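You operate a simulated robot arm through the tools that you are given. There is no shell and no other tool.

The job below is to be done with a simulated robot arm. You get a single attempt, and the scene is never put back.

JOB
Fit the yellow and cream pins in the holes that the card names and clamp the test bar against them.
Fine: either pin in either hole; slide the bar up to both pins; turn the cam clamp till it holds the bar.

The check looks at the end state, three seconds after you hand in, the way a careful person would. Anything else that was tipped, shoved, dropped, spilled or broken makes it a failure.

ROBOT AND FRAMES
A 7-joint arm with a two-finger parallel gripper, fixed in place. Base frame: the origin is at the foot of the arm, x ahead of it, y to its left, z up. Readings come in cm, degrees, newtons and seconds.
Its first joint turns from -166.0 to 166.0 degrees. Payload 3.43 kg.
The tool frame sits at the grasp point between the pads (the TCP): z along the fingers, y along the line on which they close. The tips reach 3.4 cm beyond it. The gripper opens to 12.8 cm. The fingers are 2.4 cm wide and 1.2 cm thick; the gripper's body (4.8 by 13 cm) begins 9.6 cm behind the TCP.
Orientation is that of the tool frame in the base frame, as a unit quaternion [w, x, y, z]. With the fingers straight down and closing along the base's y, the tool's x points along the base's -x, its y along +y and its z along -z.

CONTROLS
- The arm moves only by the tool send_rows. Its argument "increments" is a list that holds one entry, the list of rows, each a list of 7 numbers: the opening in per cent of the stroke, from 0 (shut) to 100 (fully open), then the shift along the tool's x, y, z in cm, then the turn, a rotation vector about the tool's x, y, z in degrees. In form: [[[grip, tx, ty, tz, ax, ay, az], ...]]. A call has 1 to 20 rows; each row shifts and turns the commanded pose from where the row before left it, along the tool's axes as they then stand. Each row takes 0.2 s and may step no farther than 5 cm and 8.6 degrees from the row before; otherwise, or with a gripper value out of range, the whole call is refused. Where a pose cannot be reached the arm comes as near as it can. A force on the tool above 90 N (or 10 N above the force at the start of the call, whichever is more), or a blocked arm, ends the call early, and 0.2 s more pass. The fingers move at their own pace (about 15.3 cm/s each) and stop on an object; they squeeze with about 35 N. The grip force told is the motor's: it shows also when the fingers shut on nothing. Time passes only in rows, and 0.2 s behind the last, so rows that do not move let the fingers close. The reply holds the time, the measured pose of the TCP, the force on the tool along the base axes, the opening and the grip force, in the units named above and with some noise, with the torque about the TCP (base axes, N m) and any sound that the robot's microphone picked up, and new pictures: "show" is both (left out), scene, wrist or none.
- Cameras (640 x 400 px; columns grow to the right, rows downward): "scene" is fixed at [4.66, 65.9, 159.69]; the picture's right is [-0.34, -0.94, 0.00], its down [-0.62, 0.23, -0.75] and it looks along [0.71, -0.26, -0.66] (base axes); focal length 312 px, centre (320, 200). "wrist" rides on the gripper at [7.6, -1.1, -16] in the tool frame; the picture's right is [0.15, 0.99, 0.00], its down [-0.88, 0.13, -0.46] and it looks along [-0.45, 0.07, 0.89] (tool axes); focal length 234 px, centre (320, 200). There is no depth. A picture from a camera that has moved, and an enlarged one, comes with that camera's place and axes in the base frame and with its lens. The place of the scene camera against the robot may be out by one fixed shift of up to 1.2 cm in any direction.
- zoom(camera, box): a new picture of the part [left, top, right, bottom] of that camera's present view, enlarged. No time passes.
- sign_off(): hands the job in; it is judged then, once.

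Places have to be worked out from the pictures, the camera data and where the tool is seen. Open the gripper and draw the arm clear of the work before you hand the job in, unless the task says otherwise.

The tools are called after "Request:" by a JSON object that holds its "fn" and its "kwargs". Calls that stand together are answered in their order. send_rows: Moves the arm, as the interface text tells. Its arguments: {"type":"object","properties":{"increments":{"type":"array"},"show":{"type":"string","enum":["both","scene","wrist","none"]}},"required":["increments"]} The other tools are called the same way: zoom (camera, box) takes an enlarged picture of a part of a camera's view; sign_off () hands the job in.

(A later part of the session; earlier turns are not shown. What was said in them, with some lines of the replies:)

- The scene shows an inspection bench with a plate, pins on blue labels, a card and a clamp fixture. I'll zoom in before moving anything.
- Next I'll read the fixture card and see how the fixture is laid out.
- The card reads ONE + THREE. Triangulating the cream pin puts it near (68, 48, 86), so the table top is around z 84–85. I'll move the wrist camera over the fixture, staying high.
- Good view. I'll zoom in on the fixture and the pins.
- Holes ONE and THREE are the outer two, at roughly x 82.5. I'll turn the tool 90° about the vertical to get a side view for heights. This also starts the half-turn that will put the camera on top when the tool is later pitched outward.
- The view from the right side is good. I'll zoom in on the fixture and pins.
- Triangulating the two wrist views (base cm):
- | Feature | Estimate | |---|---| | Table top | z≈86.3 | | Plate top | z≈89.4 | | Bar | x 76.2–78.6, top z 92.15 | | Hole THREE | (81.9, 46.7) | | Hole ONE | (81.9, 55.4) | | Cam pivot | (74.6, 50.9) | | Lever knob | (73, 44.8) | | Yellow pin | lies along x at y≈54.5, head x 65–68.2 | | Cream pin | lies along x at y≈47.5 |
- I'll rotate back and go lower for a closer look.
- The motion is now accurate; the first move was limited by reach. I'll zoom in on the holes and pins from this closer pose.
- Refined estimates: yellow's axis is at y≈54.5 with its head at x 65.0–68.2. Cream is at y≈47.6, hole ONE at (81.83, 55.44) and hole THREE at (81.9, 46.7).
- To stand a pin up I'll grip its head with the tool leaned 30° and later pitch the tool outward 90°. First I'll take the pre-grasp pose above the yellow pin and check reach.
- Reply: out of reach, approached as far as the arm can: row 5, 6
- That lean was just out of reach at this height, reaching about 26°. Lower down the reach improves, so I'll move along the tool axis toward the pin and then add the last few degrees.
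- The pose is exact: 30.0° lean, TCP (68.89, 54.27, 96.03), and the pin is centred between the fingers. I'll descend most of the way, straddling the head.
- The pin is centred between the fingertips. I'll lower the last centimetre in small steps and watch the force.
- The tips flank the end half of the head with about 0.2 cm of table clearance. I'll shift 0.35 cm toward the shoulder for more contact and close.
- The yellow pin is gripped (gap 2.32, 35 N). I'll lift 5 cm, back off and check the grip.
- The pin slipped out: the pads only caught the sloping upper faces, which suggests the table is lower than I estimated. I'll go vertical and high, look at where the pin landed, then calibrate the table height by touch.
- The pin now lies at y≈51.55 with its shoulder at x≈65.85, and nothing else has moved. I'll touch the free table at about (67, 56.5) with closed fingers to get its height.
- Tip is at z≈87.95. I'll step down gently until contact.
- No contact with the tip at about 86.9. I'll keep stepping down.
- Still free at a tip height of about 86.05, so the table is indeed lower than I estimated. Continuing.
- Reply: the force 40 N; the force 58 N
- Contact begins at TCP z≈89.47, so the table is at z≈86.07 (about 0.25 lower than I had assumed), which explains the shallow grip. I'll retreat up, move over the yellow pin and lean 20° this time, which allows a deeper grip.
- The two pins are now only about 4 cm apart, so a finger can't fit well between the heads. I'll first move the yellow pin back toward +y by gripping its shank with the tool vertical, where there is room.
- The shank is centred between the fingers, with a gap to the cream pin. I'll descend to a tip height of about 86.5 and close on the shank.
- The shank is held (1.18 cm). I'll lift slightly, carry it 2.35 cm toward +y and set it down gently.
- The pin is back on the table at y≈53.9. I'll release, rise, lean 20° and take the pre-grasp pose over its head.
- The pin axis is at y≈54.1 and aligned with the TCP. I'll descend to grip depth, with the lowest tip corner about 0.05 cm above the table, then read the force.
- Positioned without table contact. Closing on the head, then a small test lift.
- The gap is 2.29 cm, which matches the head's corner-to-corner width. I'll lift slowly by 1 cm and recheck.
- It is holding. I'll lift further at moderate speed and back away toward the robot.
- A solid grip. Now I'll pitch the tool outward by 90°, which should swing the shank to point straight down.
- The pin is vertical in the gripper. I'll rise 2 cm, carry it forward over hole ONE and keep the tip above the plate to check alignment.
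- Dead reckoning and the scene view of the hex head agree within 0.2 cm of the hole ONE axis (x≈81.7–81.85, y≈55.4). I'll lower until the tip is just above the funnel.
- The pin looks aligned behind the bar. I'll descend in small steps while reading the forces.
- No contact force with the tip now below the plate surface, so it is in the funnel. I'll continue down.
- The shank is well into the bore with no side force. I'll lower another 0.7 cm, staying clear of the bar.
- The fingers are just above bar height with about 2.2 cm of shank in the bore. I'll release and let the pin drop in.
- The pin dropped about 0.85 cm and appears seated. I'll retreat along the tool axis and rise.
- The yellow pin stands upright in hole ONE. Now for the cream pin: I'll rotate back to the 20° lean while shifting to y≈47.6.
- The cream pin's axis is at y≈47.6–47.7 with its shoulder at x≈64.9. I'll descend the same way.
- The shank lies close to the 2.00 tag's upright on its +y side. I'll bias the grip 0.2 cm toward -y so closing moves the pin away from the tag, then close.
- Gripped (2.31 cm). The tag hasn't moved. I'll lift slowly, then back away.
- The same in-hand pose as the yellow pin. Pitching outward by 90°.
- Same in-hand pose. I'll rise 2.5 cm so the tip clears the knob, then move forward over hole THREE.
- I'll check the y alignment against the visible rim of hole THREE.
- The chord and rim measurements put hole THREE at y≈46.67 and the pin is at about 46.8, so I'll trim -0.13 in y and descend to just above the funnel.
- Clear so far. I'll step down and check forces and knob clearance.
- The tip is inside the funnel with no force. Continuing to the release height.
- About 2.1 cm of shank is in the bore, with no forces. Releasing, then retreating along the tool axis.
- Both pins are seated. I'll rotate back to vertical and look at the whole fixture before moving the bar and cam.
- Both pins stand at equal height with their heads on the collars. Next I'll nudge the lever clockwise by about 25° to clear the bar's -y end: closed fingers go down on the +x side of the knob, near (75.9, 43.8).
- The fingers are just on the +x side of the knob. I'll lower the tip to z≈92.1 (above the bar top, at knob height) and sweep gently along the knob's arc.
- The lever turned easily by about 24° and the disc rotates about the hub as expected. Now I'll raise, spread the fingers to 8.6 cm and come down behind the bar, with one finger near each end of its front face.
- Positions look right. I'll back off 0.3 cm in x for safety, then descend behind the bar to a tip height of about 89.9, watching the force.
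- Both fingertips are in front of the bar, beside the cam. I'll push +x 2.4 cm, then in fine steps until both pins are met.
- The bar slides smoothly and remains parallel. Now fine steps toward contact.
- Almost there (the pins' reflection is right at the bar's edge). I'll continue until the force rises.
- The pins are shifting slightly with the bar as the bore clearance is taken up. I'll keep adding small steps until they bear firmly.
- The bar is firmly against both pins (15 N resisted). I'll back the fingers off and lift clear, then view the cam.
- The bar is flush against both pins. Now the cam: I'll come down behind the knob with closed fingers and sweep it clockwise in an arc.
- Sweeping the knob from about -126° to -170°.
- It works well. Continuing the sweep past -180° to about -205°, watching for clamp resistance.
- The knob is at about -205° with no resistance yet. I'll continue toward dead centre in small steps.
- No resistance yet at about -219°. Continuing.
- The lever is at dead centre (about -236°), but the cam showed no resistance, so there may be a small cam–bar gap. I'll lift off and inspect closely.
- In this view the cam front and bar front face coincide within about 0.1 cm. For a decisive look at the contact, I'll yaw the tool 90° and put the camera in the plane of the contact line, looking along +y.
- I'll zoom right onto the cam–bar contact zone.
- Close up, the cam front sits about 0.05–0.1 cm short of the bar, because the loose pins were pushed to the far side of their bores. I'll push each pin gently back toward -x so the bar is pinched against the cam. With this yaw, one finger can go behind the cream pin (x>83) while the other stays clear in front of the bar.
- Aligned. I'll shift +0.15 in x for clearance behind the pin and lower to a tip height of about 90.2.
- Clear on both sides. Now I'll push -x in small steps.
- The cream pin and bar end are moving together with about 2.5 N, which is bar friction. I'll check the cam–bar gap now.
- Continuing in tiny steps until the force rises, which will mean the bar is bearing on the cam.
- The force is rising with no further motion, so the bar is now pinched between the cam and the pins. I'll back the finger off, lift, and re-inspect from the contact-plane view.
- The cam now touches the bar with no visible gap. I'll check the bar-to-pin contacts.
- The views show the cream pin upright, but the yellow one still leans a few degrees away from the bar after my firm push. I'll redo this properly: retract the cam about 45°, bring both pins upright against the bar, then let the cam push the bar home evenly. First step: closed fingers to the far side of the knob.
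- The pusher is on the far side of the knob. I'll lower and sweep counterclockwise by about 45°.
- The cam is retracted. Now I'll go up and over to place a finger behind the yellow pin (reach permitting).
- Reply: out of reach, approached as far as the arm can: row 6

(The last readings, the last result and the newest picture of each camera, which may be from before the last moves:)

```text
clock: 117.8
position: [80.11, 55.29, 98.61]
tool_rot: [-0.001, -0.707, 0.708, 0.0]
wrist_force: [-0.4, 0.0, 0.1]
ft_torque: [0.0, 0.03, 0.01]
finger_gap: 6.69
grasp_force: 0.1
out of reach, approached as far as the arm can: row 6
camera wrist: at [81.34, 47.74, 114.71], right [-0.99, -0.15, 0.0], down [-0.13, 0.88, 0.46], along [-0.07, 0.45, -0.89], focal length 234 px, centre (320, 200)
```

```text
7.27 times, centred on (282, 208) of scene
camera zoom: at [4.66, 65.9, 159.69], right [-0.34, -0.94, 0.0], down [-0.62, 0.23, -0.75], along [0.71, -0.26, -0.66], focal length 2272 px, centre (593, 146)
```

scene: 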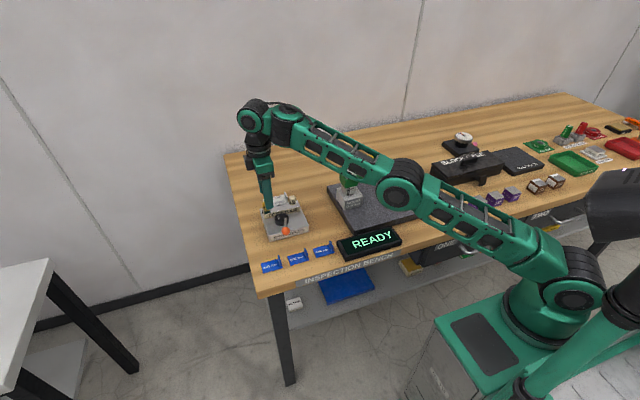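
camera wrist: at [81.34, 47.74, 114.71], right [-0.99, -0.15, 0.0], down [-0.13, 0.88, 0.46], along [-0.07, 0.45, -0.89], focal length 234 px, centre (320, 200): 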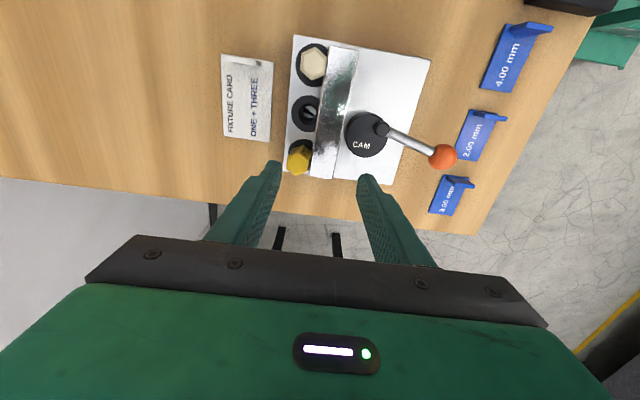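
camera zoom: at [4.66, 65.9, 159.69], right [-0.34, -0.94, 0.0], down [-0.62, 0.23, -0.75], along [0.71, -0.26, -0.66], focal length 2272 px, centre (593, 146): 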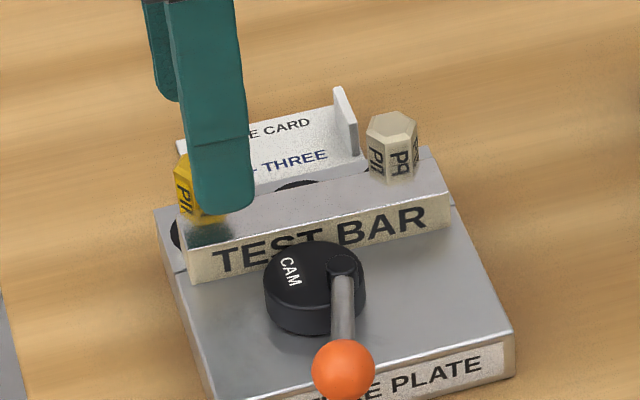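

Reached. The yellow pin's top is visibly displaced toward +x. I'll open slightly more (7.4 cm) so the rear finger clears it, then descend.

Request:
{"fn": "send_rows", "kwargs": {"increments": [[[58, 0, 0, 0, 0, 0, 0], [58, 0, 0, 1.6, 0, 0, 0], [58, 0, 0, 1.6, 0, 0, 0], [58, 0, 0, 1.0, 0, 0, 0], [58, 0, 0, 0.5, 0, 0, 0], [58, 0, 0, 0, 0, 0, 0]]]}}

Request:
{"fn": "zoom", "kwargs": {"camera": "wrist", "box": [240, 100, 380, 220]}}

Request:
{"fn": "zoom", "kwargs": {"camera": "scene", "box": [250, 180, 315, 235]}}

```text
clock: 119.2
position: [79.84, 54.96, 94.21]
tool_rot: [0.002, -0.706, 0.708, 0.001]
wrist_force: [-0.5, 1.3, 25.9]
ft_torque: [-0.21, 1.05, -0.04]
finger_gap: 7.39
grasp_force: 0.0
camera wrist: at [81.03, 47.39, 110.12], right [-0.99, -0.14, 0.0], down [-0.13, 0.88, 0.46], along [-0.06, 0.45, -0.89], focal length 234 px, centre (320, 200)
```

scene: 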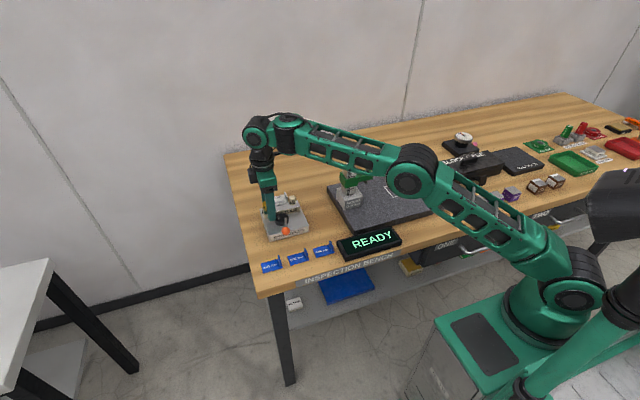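
wrist: 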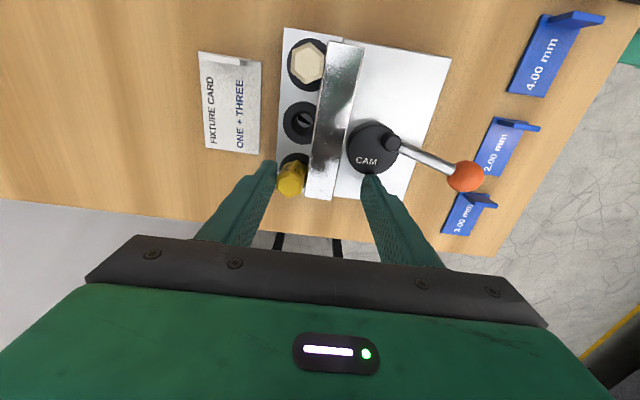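

```text
3.33 times, centred on (310, 160) of wrist
camera zoom: at [81.03, 47.39, 110.12], right [-0.99, -0.14, 0.0], down [-0.13, 0.88, 0.46], along [-0.06, 0.45, -0.89], focal length 781 px, centre (353, 333)
```

zoom: 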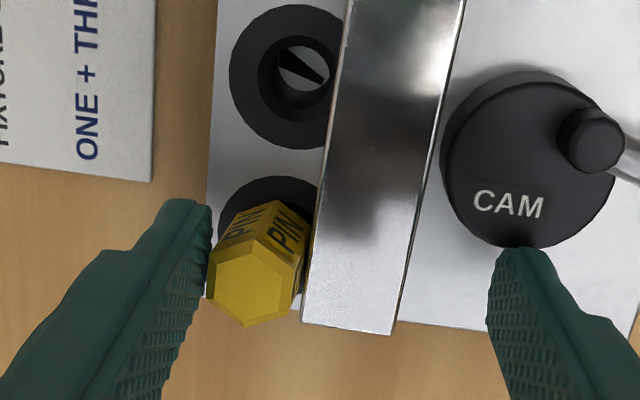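

```text
7.27 times, centred on (282, 208) of scene
camera zoom: at [4.66, 65.9, 159.69], right [-0.34, -0.94, 0.0], down [-0.62, 0.23, -0.75], along [0.71, -0.26, -0.66], focal length 2272 px, centre (593, 146)
```

zoom: 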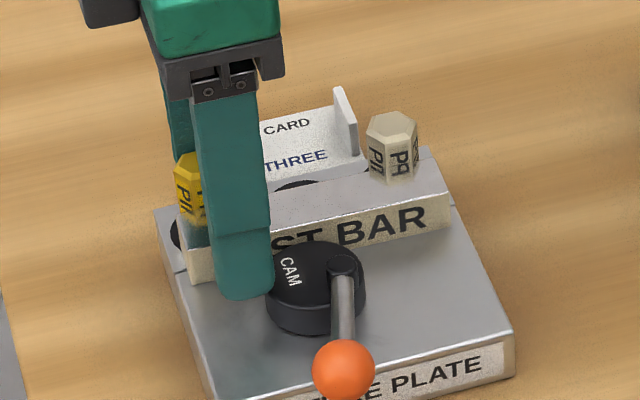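

The 26 N vertical reading means the front fingertip has come down on the cam disc's edge. I'll rise 0.7 cm straight away; pushing the head's upper part from there is fine.

Request:
{"fn": "send_rows", "kwargs": {"increments": [[[58, 0, 0, -0.4, 0, 0, 0], [58, 0, 0, -0.3, 0, 0, 0], [58, 0, 0, 0, 0, 0, 0]]]}}

Request:
{"fn": "zoom", "kwargs": {"camera": "wrist", "box": [240, 30, 380, 220]}}

```text
clock: 120.0
position: [79.94, 55.06, 94.51]
tool_rot: [0.0, -0.707, 0.708, 0.0]
wrist_force: [0.0, 0.0, 1.1]
ft_torque: [0.03, -0.02, 0.02]
finger_gap: 7.41
grasp_force: 0.1
camera wrist: at [81.13, 47.42, 110.48], right [-0.99, -0.14, 0.0], down [-0.13, 0.88, 0.46], along [-0.07, 0.45, -0.89], focal length 234 px, centre (320, 200)
```

scene: 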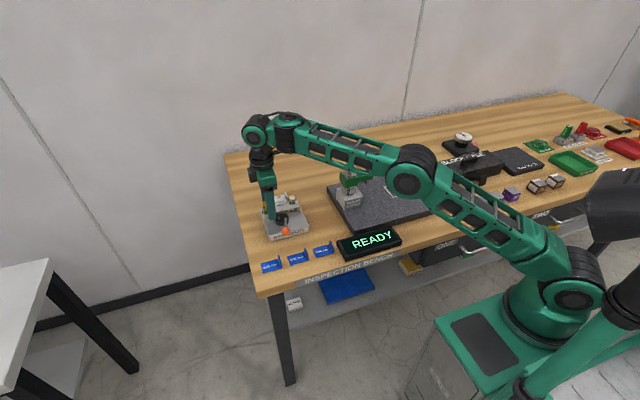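
wrist: 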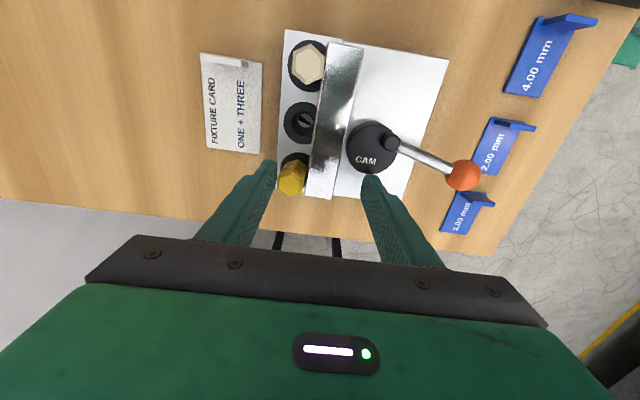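

```text
2.11 times, centred on (310, 125) of wrist
camera zoom: at [81.13, 47.42, 110.48], right [-0.99, -0.14, 0.0], down [-0.13, 0.88, 0.46], along [-0.07, 0.45, -0.89], focal length 493 px, centre (341, 358)
```

zoom: 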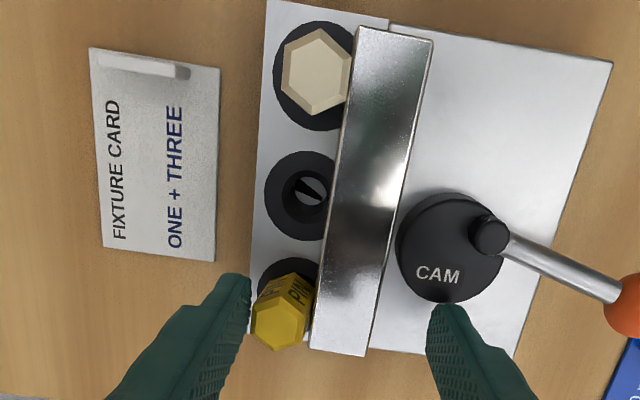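

The cream pin is upright, seen from above. I'll push the yellow pin toward -x in small steps.

Request:
{"fn": "send_rows", "kwargs": {"increments": [[[58, 0, 0.15, 0, 0, 0, 0], [58, 0, 0.15, 0, 0, 0, 0], [58, 0, 0, 0, 0, 0, 0]]], "show": "none"}}

Request:
{"fn": "send_rows", "kwargs": {"increments": [[[58, 0, 0.1, 0, 0, 0, 0], [58, 0, 0.1, 0, 0, 0, 0], [58, 0, 0, 0, 0, 0, 0]]], "show": "none"}}

Request:
{"fn": "zoom", "kwargs": {"camera": "wrist", "box": [240, 100, 380, 220]}}

```text
clock: 120.8
position: [79.48, 54.87, 94.58]
tool_rot: [-0.001, -0.706, 0.708, 0.0]
wrist_force: [0.4, 0.5, -0.4]
ft_torque: [-0.01, -0.01, -0.02]
finger_gap: 7.44
grasp_force: 0.4
```

```text
clock: 121.6
position: [79.37, 54.93, 94.54]
tool_rot: [-0.001, -0.707, 0.707, 0.001]
wrist_force: [0.7, -0.4, 0.1]
ft_torque: [0.0, -0.04, -0.01]
finger_gap: 7.52
grasp_force: 0.6
```

```text
3.33 times, centred on (310, 160) of wrist
camera zoom: at [80.57, 47.4, 110.56], right [-0.99, -0.14, 0.0], down [-0.13, 0.88, 0.46], along [-0.07, 0.45, -0.89], focal length 781 px, centre (353, 333)
```

zoom: 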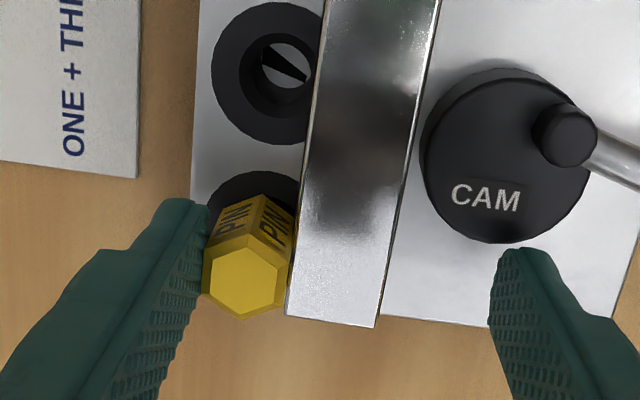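

Contact with very low force; the pin is tipping upright. A bit further.

Request:
{"fn": "send_rows", "kwargs": {"increments": [[[58, 0, 0.1, 0, 0, 0, 0], [58, 0, 0, 0, 0, 0, 0]]], "show": "none"}}

Request:
{"fn": "send_rows", "kwargs": {"increments": [[[58, 0, 0.1, 0, 0, 0, 0], [58, 0, 0, 0, 0, 0, 0]]], "show": "none"}}

Request:
{"fn": "zoom", "kwargs": {"camera": "wrist", "box": [240, 100, 380, 220]}}

```text
clock: 122.2
position: [79.22, 54.85, 94.46]
tool_rot: [-0.001, -0.706, 0.708, 0.0]
wrist_force: [0.8, 0.0, -0.1]
ft_torque: [0.0, -0.04, -0.01]
finger_gap: 7.47
grasp_force: 0.7
```

```text
clock: 122.8
position: [79.16, 54.95, 94.68]
tool_rot: [0.0, -0.707, 0.708, 0.001]
wrist_force: [0.9, -0.5, 1.1]
ft_torque: [0.0, -0.1, 0.01]
finger_gap: 7.51
grasp_force: 0.9
```

```text
3.33 times, centred on (310, 160) of wrist
camera zoom: at [80.34, 47.39, 110.56], right [-0.99, -0.14, 0.0], down [-0.13, 0.88, 0.46], along [-0.07, 0.45, -0.89], focal length 781 px, centre (353, 333)
```

zoom: 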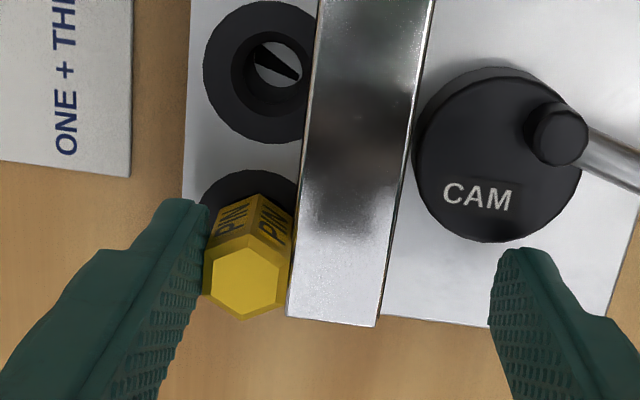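

The yellow pin now projects exactly where an upright pin in hole ONE should. I'll back off, lift, and return to the lever with closed fingers on its -y side.

Request:
{"fn": "send_rows", "kwargs": {"increments": [[[58, 0, -0.25, 0, 0, 0, 0], [58, 0, -0.15, -0.5, 0, 0, 0], [58, 0, 0, -2, 0, 0, 0], [58, 0, 0.5, -2, 0, 0, 0], [58, 0.5, 2, 0, 0, 0, 0], [30, 1.5, 2.5, 0, 0, 0, 0], [0, 2.0, 2.5, 0, 0, 0, 0], [0, 2.0, 2.5, 0, 0, 0, 0], [0, 0, 0, 0, 0, 0, 0]]]}}

Request:
{"fn": "zoom", "kwargs": {"camera": "wrist", "box": [180, 30, 400, 220]}}

Request:
{"fn": "zoom", "kwargs": {"camera": "scene", "box": [255, 185, 320, 240]}}

```text
clock: 124.8
position: [69.41, 48.77, 99.07]
tool_rot: [0.0, -0.707, 0.707, 0.0]
wrist_force: [0.1, -0.1, -1.3]
ft_torque: [0.0, 0.0, 0.0]
finger_gap: 0.0
grasp_force: 32.8
camera wrist: at [70.57, 41.26, 115.08], right [-0.99, -0.14, 0.0], down [-0.13, 0.88, 0.46], along [-0.07, 0.45, -0.89], focal length 234 px, centre (320, 200)
```

scene: 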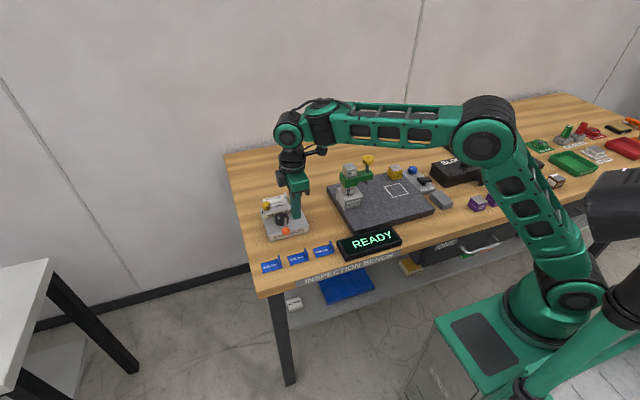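
wrist: 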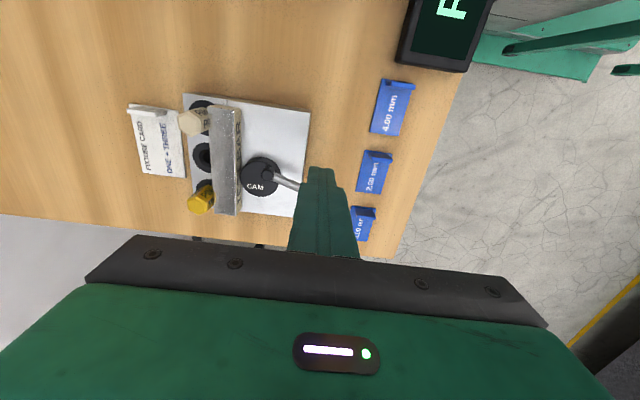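

```text
2.11 times, centred on (290, 125) of wrist
camera zoom: at [70.57, 41.26, 115.08], right [-0.99, -0.14, 0.0], down [-0.13, 0.88, 0.46], along [-0.07, 0.45, -0.89], focal length 493 px, centre (383, 358)
```

zoom: 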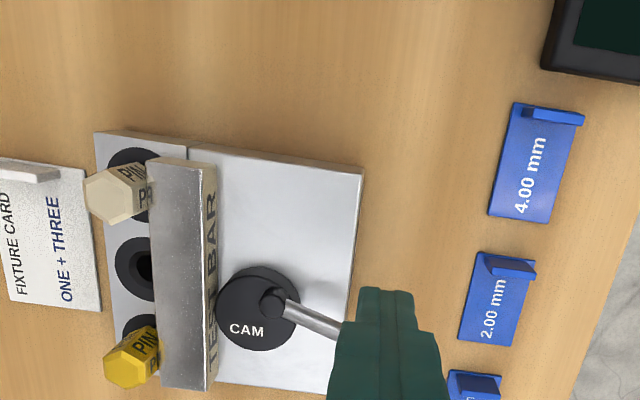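

```text
7.27 times, centred on (288, 212) of scene
camera zoom: at [4.66, 65.9, 159.69], right [-0.34, -0.94, 0.0], down [-0.62, 0.23, -0.75], along [0.71, -0.26, -0.66], focal length 2272 px, centre (556, 109)
```

zoom: 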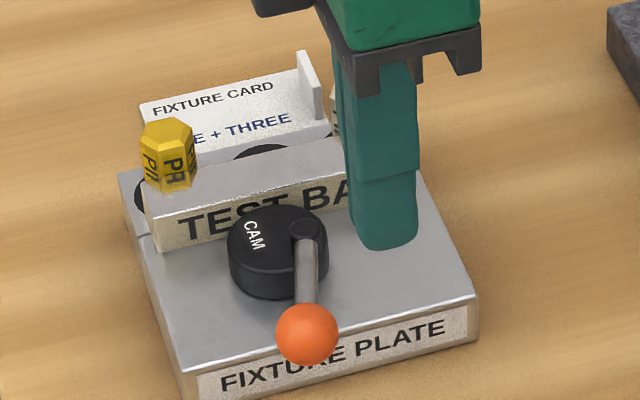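

I'll lower behind the knob and sweep clockwise again, this time pushing the bar and upright pins with the cam.

Request:
{"fn": "send_rows", "kwargs": {"increments": [[[0, 0, 0, 2, 0, 0, 0], [0, 0, 0, 1.8, 0, 0, 0], [0, -0.47, 0.4, 0, 0, 0, 0], [0, -0.47, 0.4, 0, 0, 0, 0], [0, -0.55, 0.11, 0, 0, 0, 0], [0, -0.55, 0.11, 0, 0, 0, 0], [0, -0.55, 0.11, 0, 0, 0, 0], [0, -0.41, -0.35, 0, 0, 0, 0], [0, -0.41, -0.35, 0, 0, 0, 0], [0, 0, 0, 0, 0, 0, 0]]]}}

Request:
{"fn": "zoom", "kwargs": {"camera": "wrist", "box": [180, 30, 400, 220]}}

Request:
{"fn": "zoom", "kwargs": {"camera": "scene", "box": [255, 185, 320, 240]}}

```text
clock: 127.0
position: [69.22, 52.27, 95.14]
tool_rot: [-0.001, -0.707, 0.708, 0.001]
wrist_force: [-0.3, -0.6, 0.2]
ft_torque: [-0.06, -0.04, -0.01]
finger_gap: 0.0
grasp_force: 32.9
camera wrist: at [70.26, 44.73, 111.19], right [-0.99, -0.14, 0.0], down [-0.13, 0.88, 0.46], along [-0.07, 0.45, -0.89], focal length 234 px, centre (320, 200)
```

scene: 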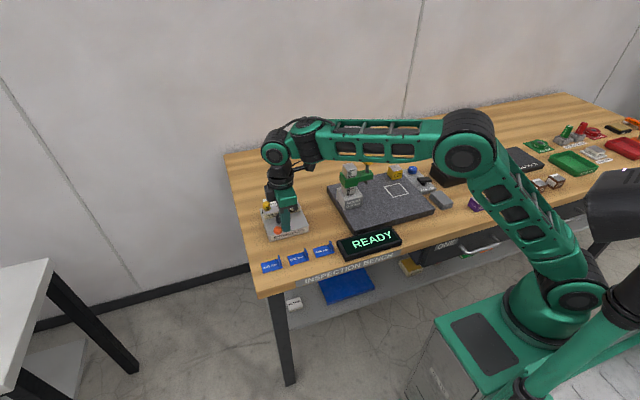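
wrist: 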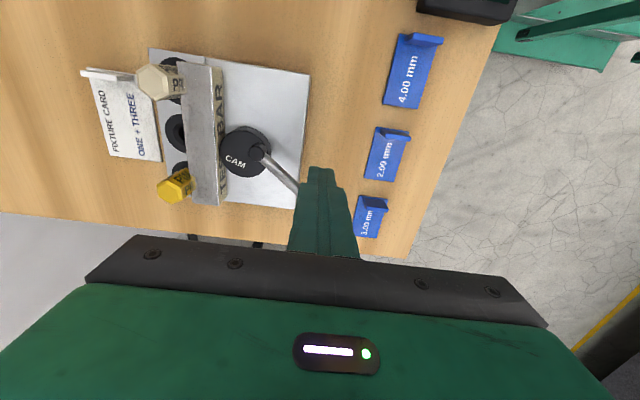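

```text
2.11 times, centred on (290, 125) of wrist
camera zoom: at [70.26, 44.73, 111.19], right [-0.99, -0.14, 0.0], down [-0.13, 0.88, 0.46], along [-0.07, 0.45, -0.89], focal length 493 px, centre (383, 358)
```

zoom: 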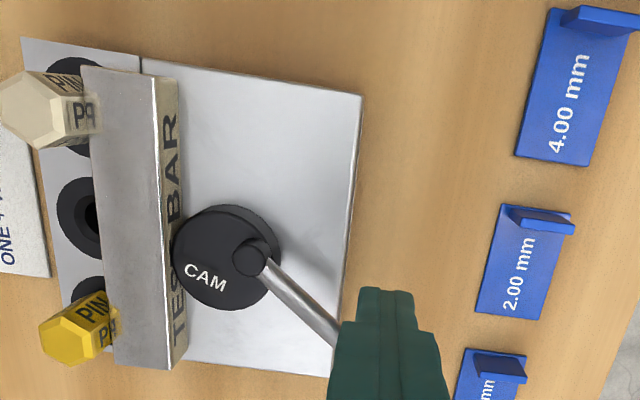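

```text
7.27 times, centred on (288, 212) of scene
camera zoom: at [4.66, 65.9, 159.69], right [-0.34, -0.94, 0.0], down [-0.62, 0.23, -0.75], along [0.71, -0.26, -0.66], focal length 2272 px, centre (556, 109)
```

zoom: 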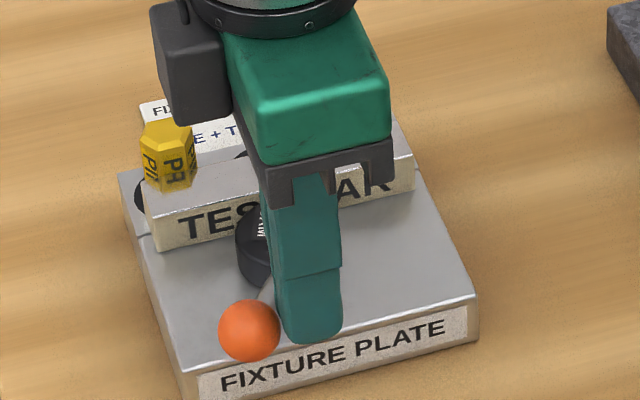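

No resistance yet. Continuing in small steps with force checks.

Request:
{"fn": "send_rows", "kwargs": {"increments": [[[0, -0.35, -0.3, 0, 0, 0, 0], [0, 0, 0, 0, 0, 0, 0]]], "show": "none"}}

Request:
{"fn": "send_rows", "kwargs": {"increments": [[[0, -0.35, -0.33, 0, 0, 0, 0], [0, 0, 0, 0, 0, 0, 0]]], "show": "none"}}

Request:
{"fn": "send_rows", "kwargs": {"increments": [[[0, -0.35, -0.35, 0, 0, 0, 0], [0, 0, 0, 0, 0, 0, 0]]], "show": "none"}}

Request:
{"fn": "zoom", "kwargs": {"camera": "wrist", "box": [150, 10, 350, 220]}}

```text
clock: 127.6
position: [69.44, 52.49, 95.09]
tool_rot: [0.0, -0.707, 0.708, 0.001]
wrist_force: [0.4, 0.2, 0.0]
ft_torque: [0.04, -0.02, 0.0]
finger_gap: 0.02
grasp_force: 33.1
```

```text
clock: 128.2
position: [69.62, 53.01, 95.17]
tool_rot: [0.001, -0.706, 0.708, 0.001]
wrist_force: [-0.6, 0.6, -0.4]
ft_torque: [0.02, 0.03, 0.01]
finger_gap: 0.01
grasp_force: 33.2
```

```text
clock: 128.8
position: [69.97, 53.45, 95.15]
tool_rot: [0.0, -0.706, 0.708, 0.001]
wrist_force: [-2.1, -0.1, 0.4]
ft_torque: [-0.03, 0.03, 0.03]
finger_gap: 0.0
grasp_force: 33.6
```

```text
1.90 times, centred on (250, 115) of wrist
camera zoom: at [71.2, 45.78, 111.19], right [-0.99, -0.14, 0.0], down [-0.13, 0.88, 0.46], along [-0.07, 0.45, -0.89], focal length 446 px, centre (453, 362)
```

zoom: 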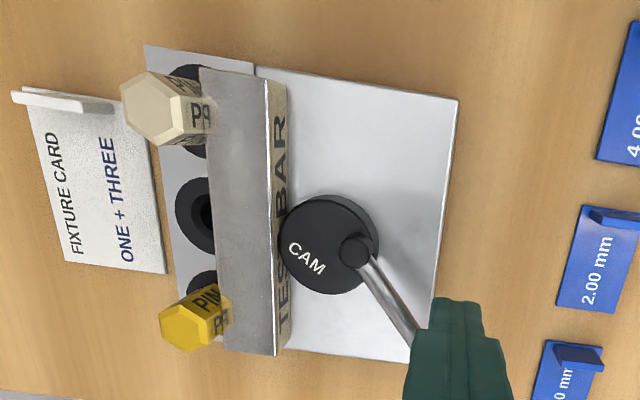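

A slight resistance begins (-2 N). Two or three more small steps toward dead centre.

Request:
{"fn": "send_rows", "kwargs": {"increments": [[[0, -0.25, -0.28, 0, 0, 0, 0], [0, 0, 0, 0, 0, 0, 0]]], "show": "none"}}

Request:
{"fn": "send_rows", "kwargs": {"increments": [[[0, -0.2, -0.25, 0, 0, 0, 0], [0, 0, 0, 0, 0, 0, 0]]], "show": "none"}}

Request:
{"fn": "zoom", "kwargs": {"camera": "wrist", "box": [150, 10, 350, 220]}}

Request:
{"fn": "zoom", "kwargs": {"camera": "scene", "box": [255, 185, 320, 240]}}

```text
clock: 129.4
position: [70.23, 53.52, 95.16]
tool_rot: [-0.001, -0.707, 0.707, 0.001]
wrist_force: [-1.1, -0.4, 0.1]
ft_torque: [0.0, 0.04, 0.03]
finger_gap: 0.0
grasp_force: 32.9
```

```text
clock: 130.0
position: [70.57, 53.8, 95.15]
tool_rot: [0.0, -0.706, 0.708, 0.002]
wrist_force: [-1.2, -0.1, -0.3]
ft_torque: [0.02, 0.04, 0.0]
finger_gap: 0.0
grasp_force: 32.5
```

```text
1.90 times, centred on (250, 115) of wrist
camera zoom: at [71.74, 46.26, 111.17], right [-0.99, -0.14, 0.0], down [-0.13, 0.88, 0.46], along [-0.07, 0.45, -0.89], focal length 446 px, centre (453, 362)
```

zoom: 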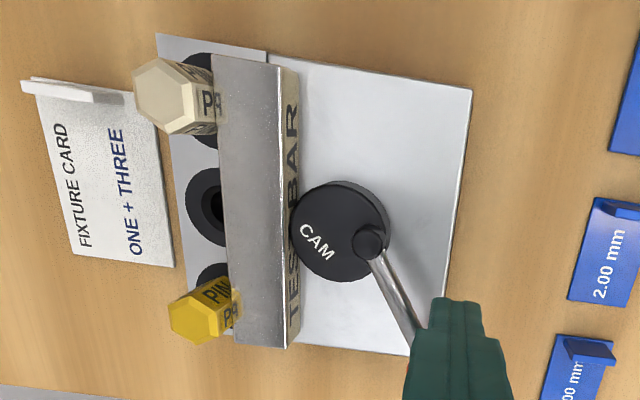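

```text
7.27 times, centred on (288, 212) of scene
camera zoom: at [4.66, 65.9, 159.69], right [-0.34, -0.94, 0.0], down [-0.62, 0.23, -0.75], along [0.71, -0.26, -0.66], focal length 2272 px, centre (556, 109)
```

zoom: 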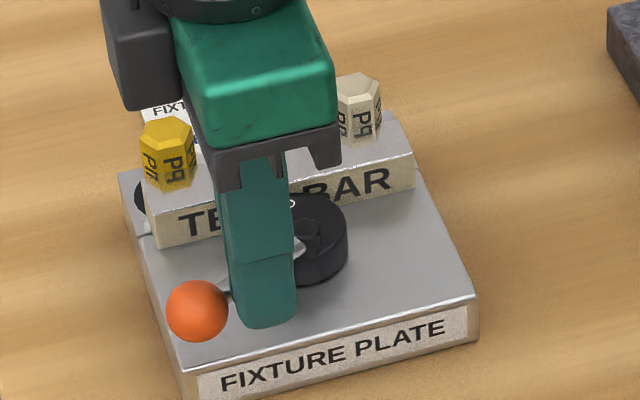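

The cam has pushed the bar home (with small, consistent resistance). I'll back off from the lever, lift, and inspect.

Request:
{"fn": "send_rows", "kwargs": {"increments": [[[0, 0.4, 0.3, 0, 0, 0, 0], [0, 0.6, 0.2, -2, 0, 0, 0], [0, 0.8, 0, -2.5, 0, 0, 0], [50, 1.4, -1.8, -2, 0, 0, 0], [100, 1.4, -2.2, 0, 0, 0, 0], [100, 1.0, -2.4, 0, 0, 0, 0], [100, 0, -1.0, 0, 0, 0, 0], [100, 0, 0, 0, 0, 0, 0]]]}}

Request:
{"fn": "zoom", "kwargs": {"camera": "wrist", "box": [240, 80, 360, 220]}}

Request:
{"fn": "zoom", "kwargs": {"camera": "wrist", "box": [295, 145, 325, 185]}}

Request:
{"fn": "zoom", "kwargs": {"camera": "scene", "box": [260, 185, 320, 235]}}

```text
clock: 131.8
position: [77.43, 48.17, 101.69]
tool_rot: [0.0, -0.707, 0.707, 0.001]
wrist_force: [-0.2, 0.7, 0.1]
ft_torque: [-0.01, -0.01, -0.01]
finger_gap: 12.8
grasp_force: 0.1
camera wrist: at [78.68, 40.62, 117.67], right [-0.99, -0.14, 0.0], down [-0.13, 0.88, 0.46], along [-0.07, 0.45, -0.89], focal length 234 px, centre (320, 200)
```

scene: 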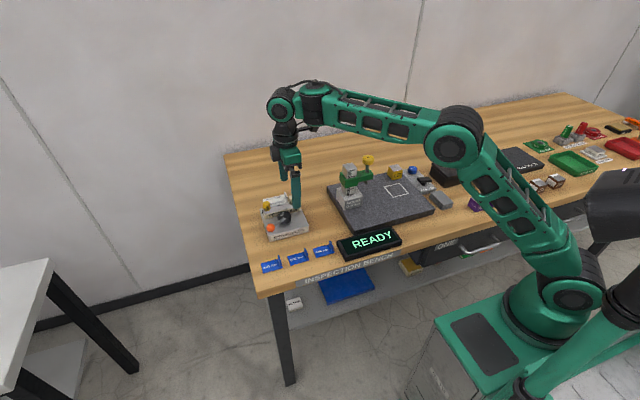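
wrist: 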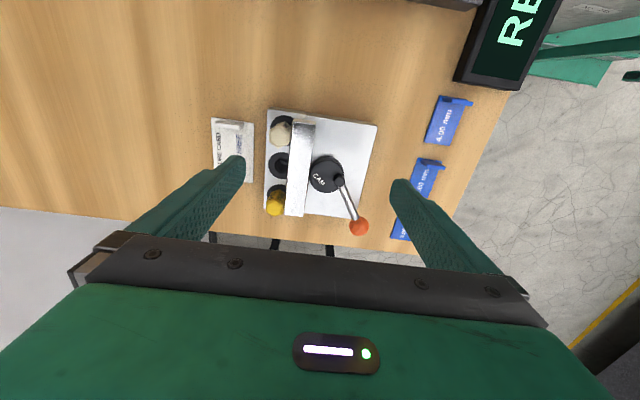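

```text
2.86 times, centred on (300, 150) of wrist
camera zoom: at [78.68, 40.62, 117.67], right [-0.99, -0.14, 0.0], down [-0.13, 0.88, 0.46], along [-0.07, 0.45, -0.89], focal length 669 px, centre (377, 343)
```

zoom: 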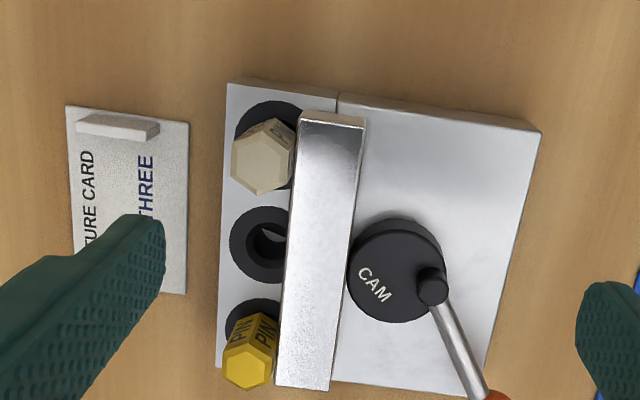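

```text
10.00 times, centred on (310, 165) of wrist
camera zoom: at [78.68, 40.62, 117.67], right [-0.99, -0.14, 0.0], down [-0.13, 0.88, 0.46], along [-0.07, 0.45, -0.89], focal length 2342 px, centre (420, 550)
```

zoom: 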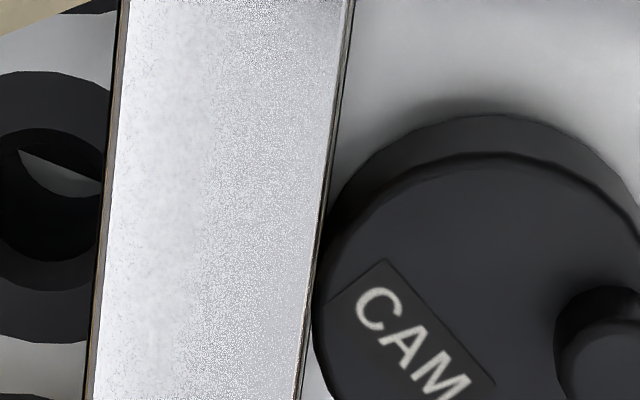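

```text
8.00 times, centred on (290, 210) of scene
camera zoom: at [4.66, 65.9, 159.69], right [-0.34, -0.94, 0.0], down [-0.62, 0.23, -0.75], along [0.71, -0.26, -0.66], focal length 2499 px, centre (560, 120)
```

zoom: 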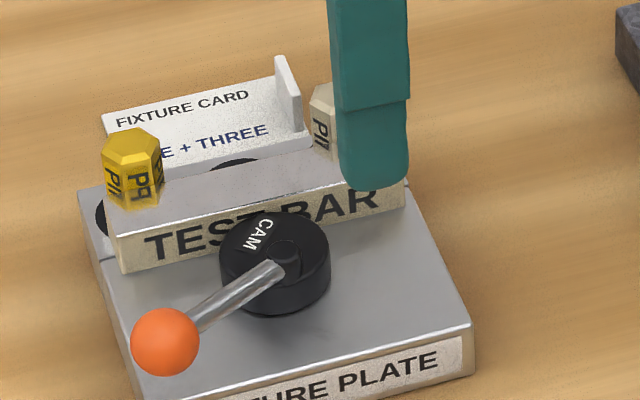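

The cam is in contact with the bar. I'll check both pins' uprightness and contact.

Request:
{"fn": "zoom", "kwargs": {"camera": "wrist", "box": [255, 180, 305, 220]}}

Request:
{"fn": "zoom", "kwargs": {"camera": "wrist", "box": [258, 105, 308, 155]}}

```text
10.00 times, centred on (280, 200) of wrist
camera zoom: at [78.68, 40.62, 117.67], right [-0.99, -0.14, 0.0], down [-0.13, 0.88, 0.46], along [-0.07, 0.45, -0.89], focal length 2342 px, centre (720, 200)
```

zoom: 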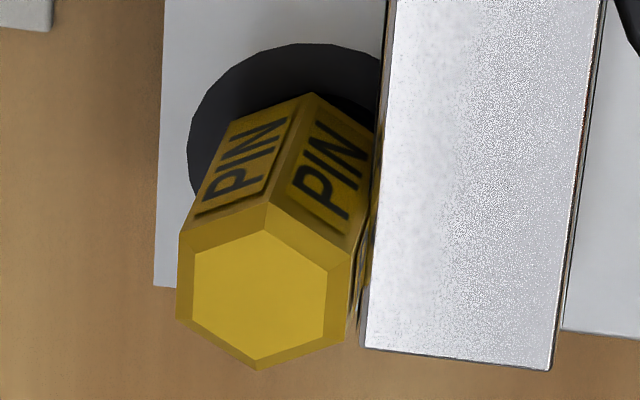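

```text
8.00 times, centred on (283, 130) of wrist
camera zoom: at [78.68, 40.62, 117.67], right [-0.99, -0.14, 0.0], down [-0.13, 0.88, 0.46], along [-0.07, 0.45, -0.89], focal length 1873 px, centre (616, 760)
```

zoom: 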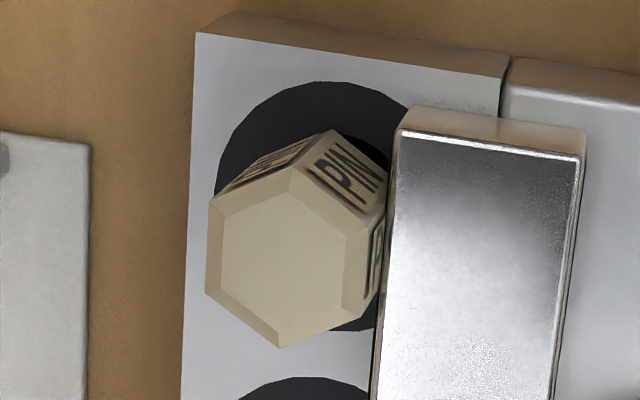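

Both pins are upright and seated. I'll take one more view looking straight down the bar–pin gap line (camera x≈81).

Request:
{"fn": "send_rows", "kwargs": {"increments": [[[100, 0, -1.2, 1.0, 0, 0, 0], [100, 0, -1.1, 1.0, 0, 0, 0], [100, 0, 0, 0, 0, 0, 0], [100, 0, 0, 0, 0, 0, 0]]], "show": "wrist"}}

Request:
{"fn": "zoom", "kwargs": {"camera": "wrist", "box": [275, 110, 335, 160]}}

Request:
{"fn": "zoom", "kwargs": {"camera": "wrist", "box": [270, 190, 330, 240]}}

```text
clock: 132.8
position: [79.96, 48.14, 99.64]
tool_rot: [0.0, -0.706, 0.708, 0.001]
wrist_force: [-0.7, -0.5, -0.4]
ft_torque: [-0.01, 0.01, 0.0]
finger_gap: 12.8
grasp_force: 0.0
camera wrist: at [81.05, 40.68, 115.7], right [-0.99, -0.14, 0.0], down [-0.13, 0.88, 0.46], along [-0.07, 0.45, -0.89], focal length 234 px, centre (320, 200)
```

wrist: 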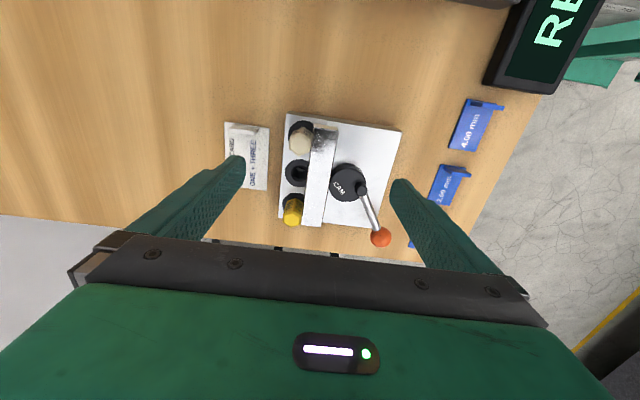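

```text
8.00 times, centred on (305, 135) of wrist
camera zoom: at [81.05, 40.68, 115.7], right [-0.99, -0.14, 0.0], down [-0.13, 0.88, 0.46], along [-0.07, 0.45, -0.89], focal length 1873 px, centre (440, 720)
```

zoom: 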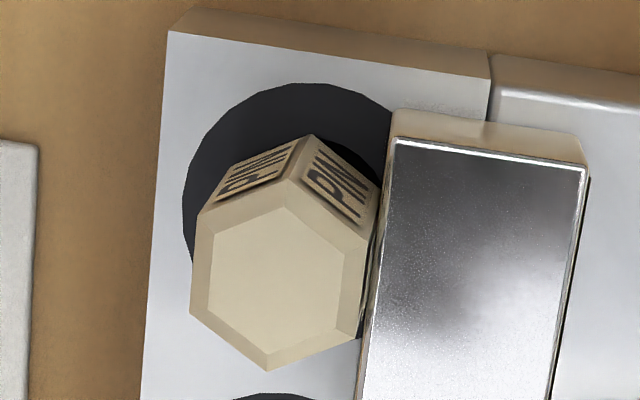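

```text
8.00 times, centred on (300, 215) of wrist
camera zoom: at [81.05, 40.68, 115.7], right [-0.99, -0.14, 0.0], down [-0.13, 0.88, 0.46], along [-0.07, 0.45, -0.89], focal length 1873 px, centre (480, 80)
```

zoom: 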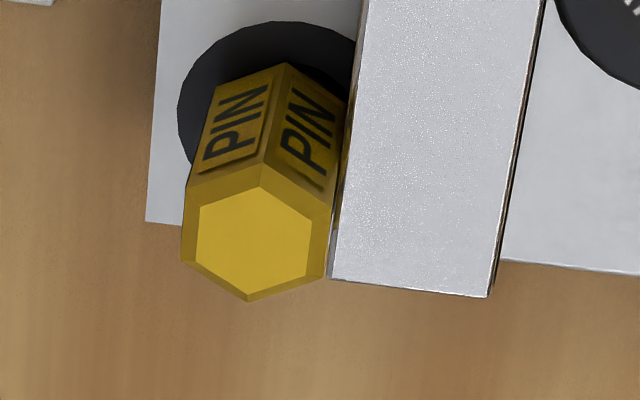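

Both pins touch the bar, the cam bears on its front, and everything else is in place. I'll raise and withdraw the arm with the gripper open.

Request:
{"fn": "send_rows", "kwargs": {"increments": [[[100, 0, 1.0, -1.5, 0, 0, 0], [100, 0, 2.5, -1.5, 0, 0, 0], [100, 0, 3.5, -1.5, 0, 0, 0], [100, 0.5, 3.5, -1.5, 0, 0, 0], [100, 1.5, 3.5, -1.5, 0, 0, 0], [100, 2.0, 3.5, -1.5, 0, 0, 0], [100, 2.0, 3.5, -1.5, 0, 0, 0], [100, 2.0, 3.5, -1.0, 0, 0, 0], [100, 2.0, 3.0, 0, 0, 0, 0], [100, 2.0, 2.5, 0, 0, 0, 0], [100, 0, 0, 0, 0, 0, 0], [100, 0, 0, 0, 0, 0, 0]]]}}

Request:
{"fn": "zoom", "kwargs": {"camera": "scene", "box": [250, 180, 345, 280]}}

Request:
{"fn": "zoom", "kwargs": {"camera": "scene", "box": [260, 185, 315, 240]}}

```text
clock: 135.4
position: [49.72, 36.04, 111.13]
tool_rot: [-0.001, -0.707, 0.708, 0.001]
wrist_force: [-0.1, 0.1, 0.4]
ft_torque: [-0.02, -0.01, 0.04]
finger_gap: 12.8
grasp_force: 0.0
camera wrist: at [50.84, 28.56, 127.17], right [-0.99, -0.14, 0.0], down [-0.13, 0.88, 0.46], along [-0.07, 0.45, -0.89], focal length 234 px, centre (320, 200)
```

scene: 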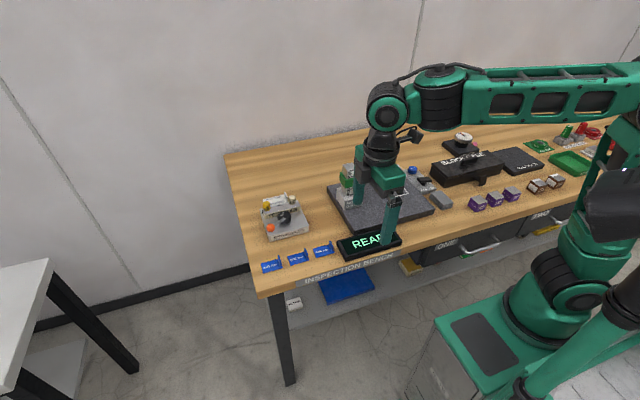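
wrist: 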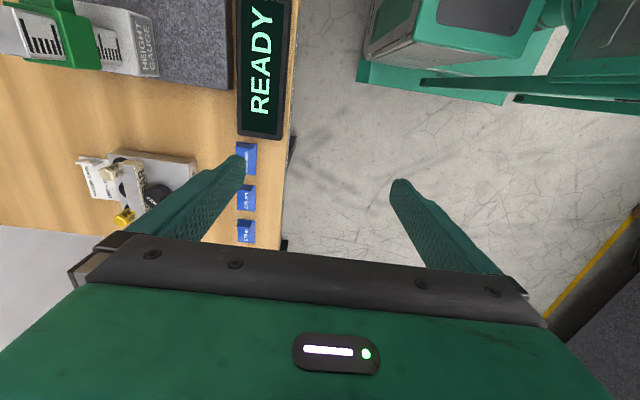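

```text
4.00 times, centred on (298, 230) of scene
camera zoom: at [4.66, 65.9, 159.69], right [-0.34, -0.94, 0.0], down [-0.62, 0.23, -0.75], along [0.71, -0.26, -0.66], focal length 1249 px, centre (410, 80)
```

zoom: 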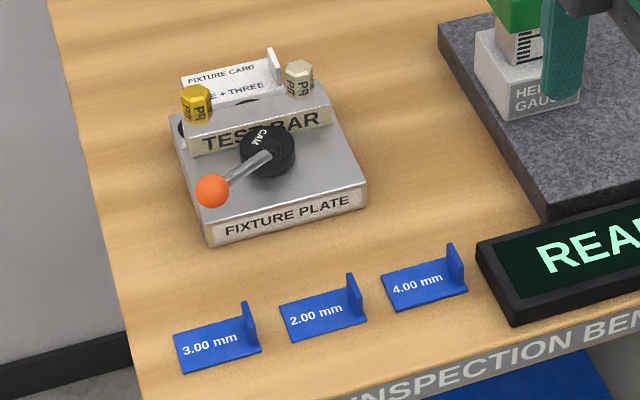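

```text
7.27 times, centred on (288, 212) of scene
camera zoom: at [4.66, 65.9, 159.69], right [-0.34, -0.94, 0.0], down [-0.62, 0.23, -0.75], along [0.71, -0.26, -0.66], focal length 2272 px, centre (556, 109)
```

zoom: 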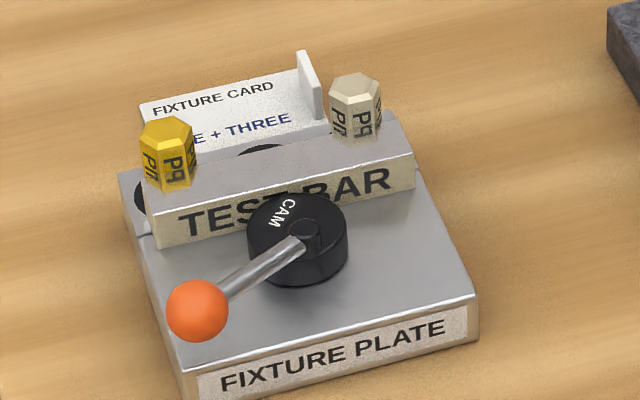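

The final scene shows the yellow pin in hole ONE, the cream pin in hole THREE, the bar against both pins and the cam closed on the bar. Nothing else appears disturbed, and the arm is clear with the gripper open, so I'm handing in.

Request:
{"fn": "sign_off", "kwargs": {}}

```text
The job is handed in.
```

I've handed the job in: both pins are in the holes the card names, the bar is up against them, and the cam is closed on the bar. I haven't seen the result of the check.

- **Pins:** The card reads ONE + THREE. Yellow is in hole ONE and cream in hole THREE. Both looked upright, with their heads down on the collars.
- **Bar:** It touches both pins.
- **Cam:** It is turned to about its furthest reach. I could see no gap between it and the bar, but it met only 1–2 N of resistance as it closed. The pins are loose in their bores, so I'd call it contact rather than a hard clamp.
- **Rest of the bench:** The three size tags, the fixture card and the other items I could see looked undisturbed. The arm is clear and the gripper is open.

A few things went wrong on the way:

- **Yellow pin dropped:** It slipped from the first grip and fell near the 2.00 mm tag. I moved it back and gripped it again.
- **Bar pushed too far:** My first push on the bar tipped the yellow pin a few degrees. I backed the cam off, stood the pin up and closed the cam again.
- **Cam disc touched:** While doing that, one fingertip pressed on the cam disc with about 26 N before I lifted it off. I saw no damage.
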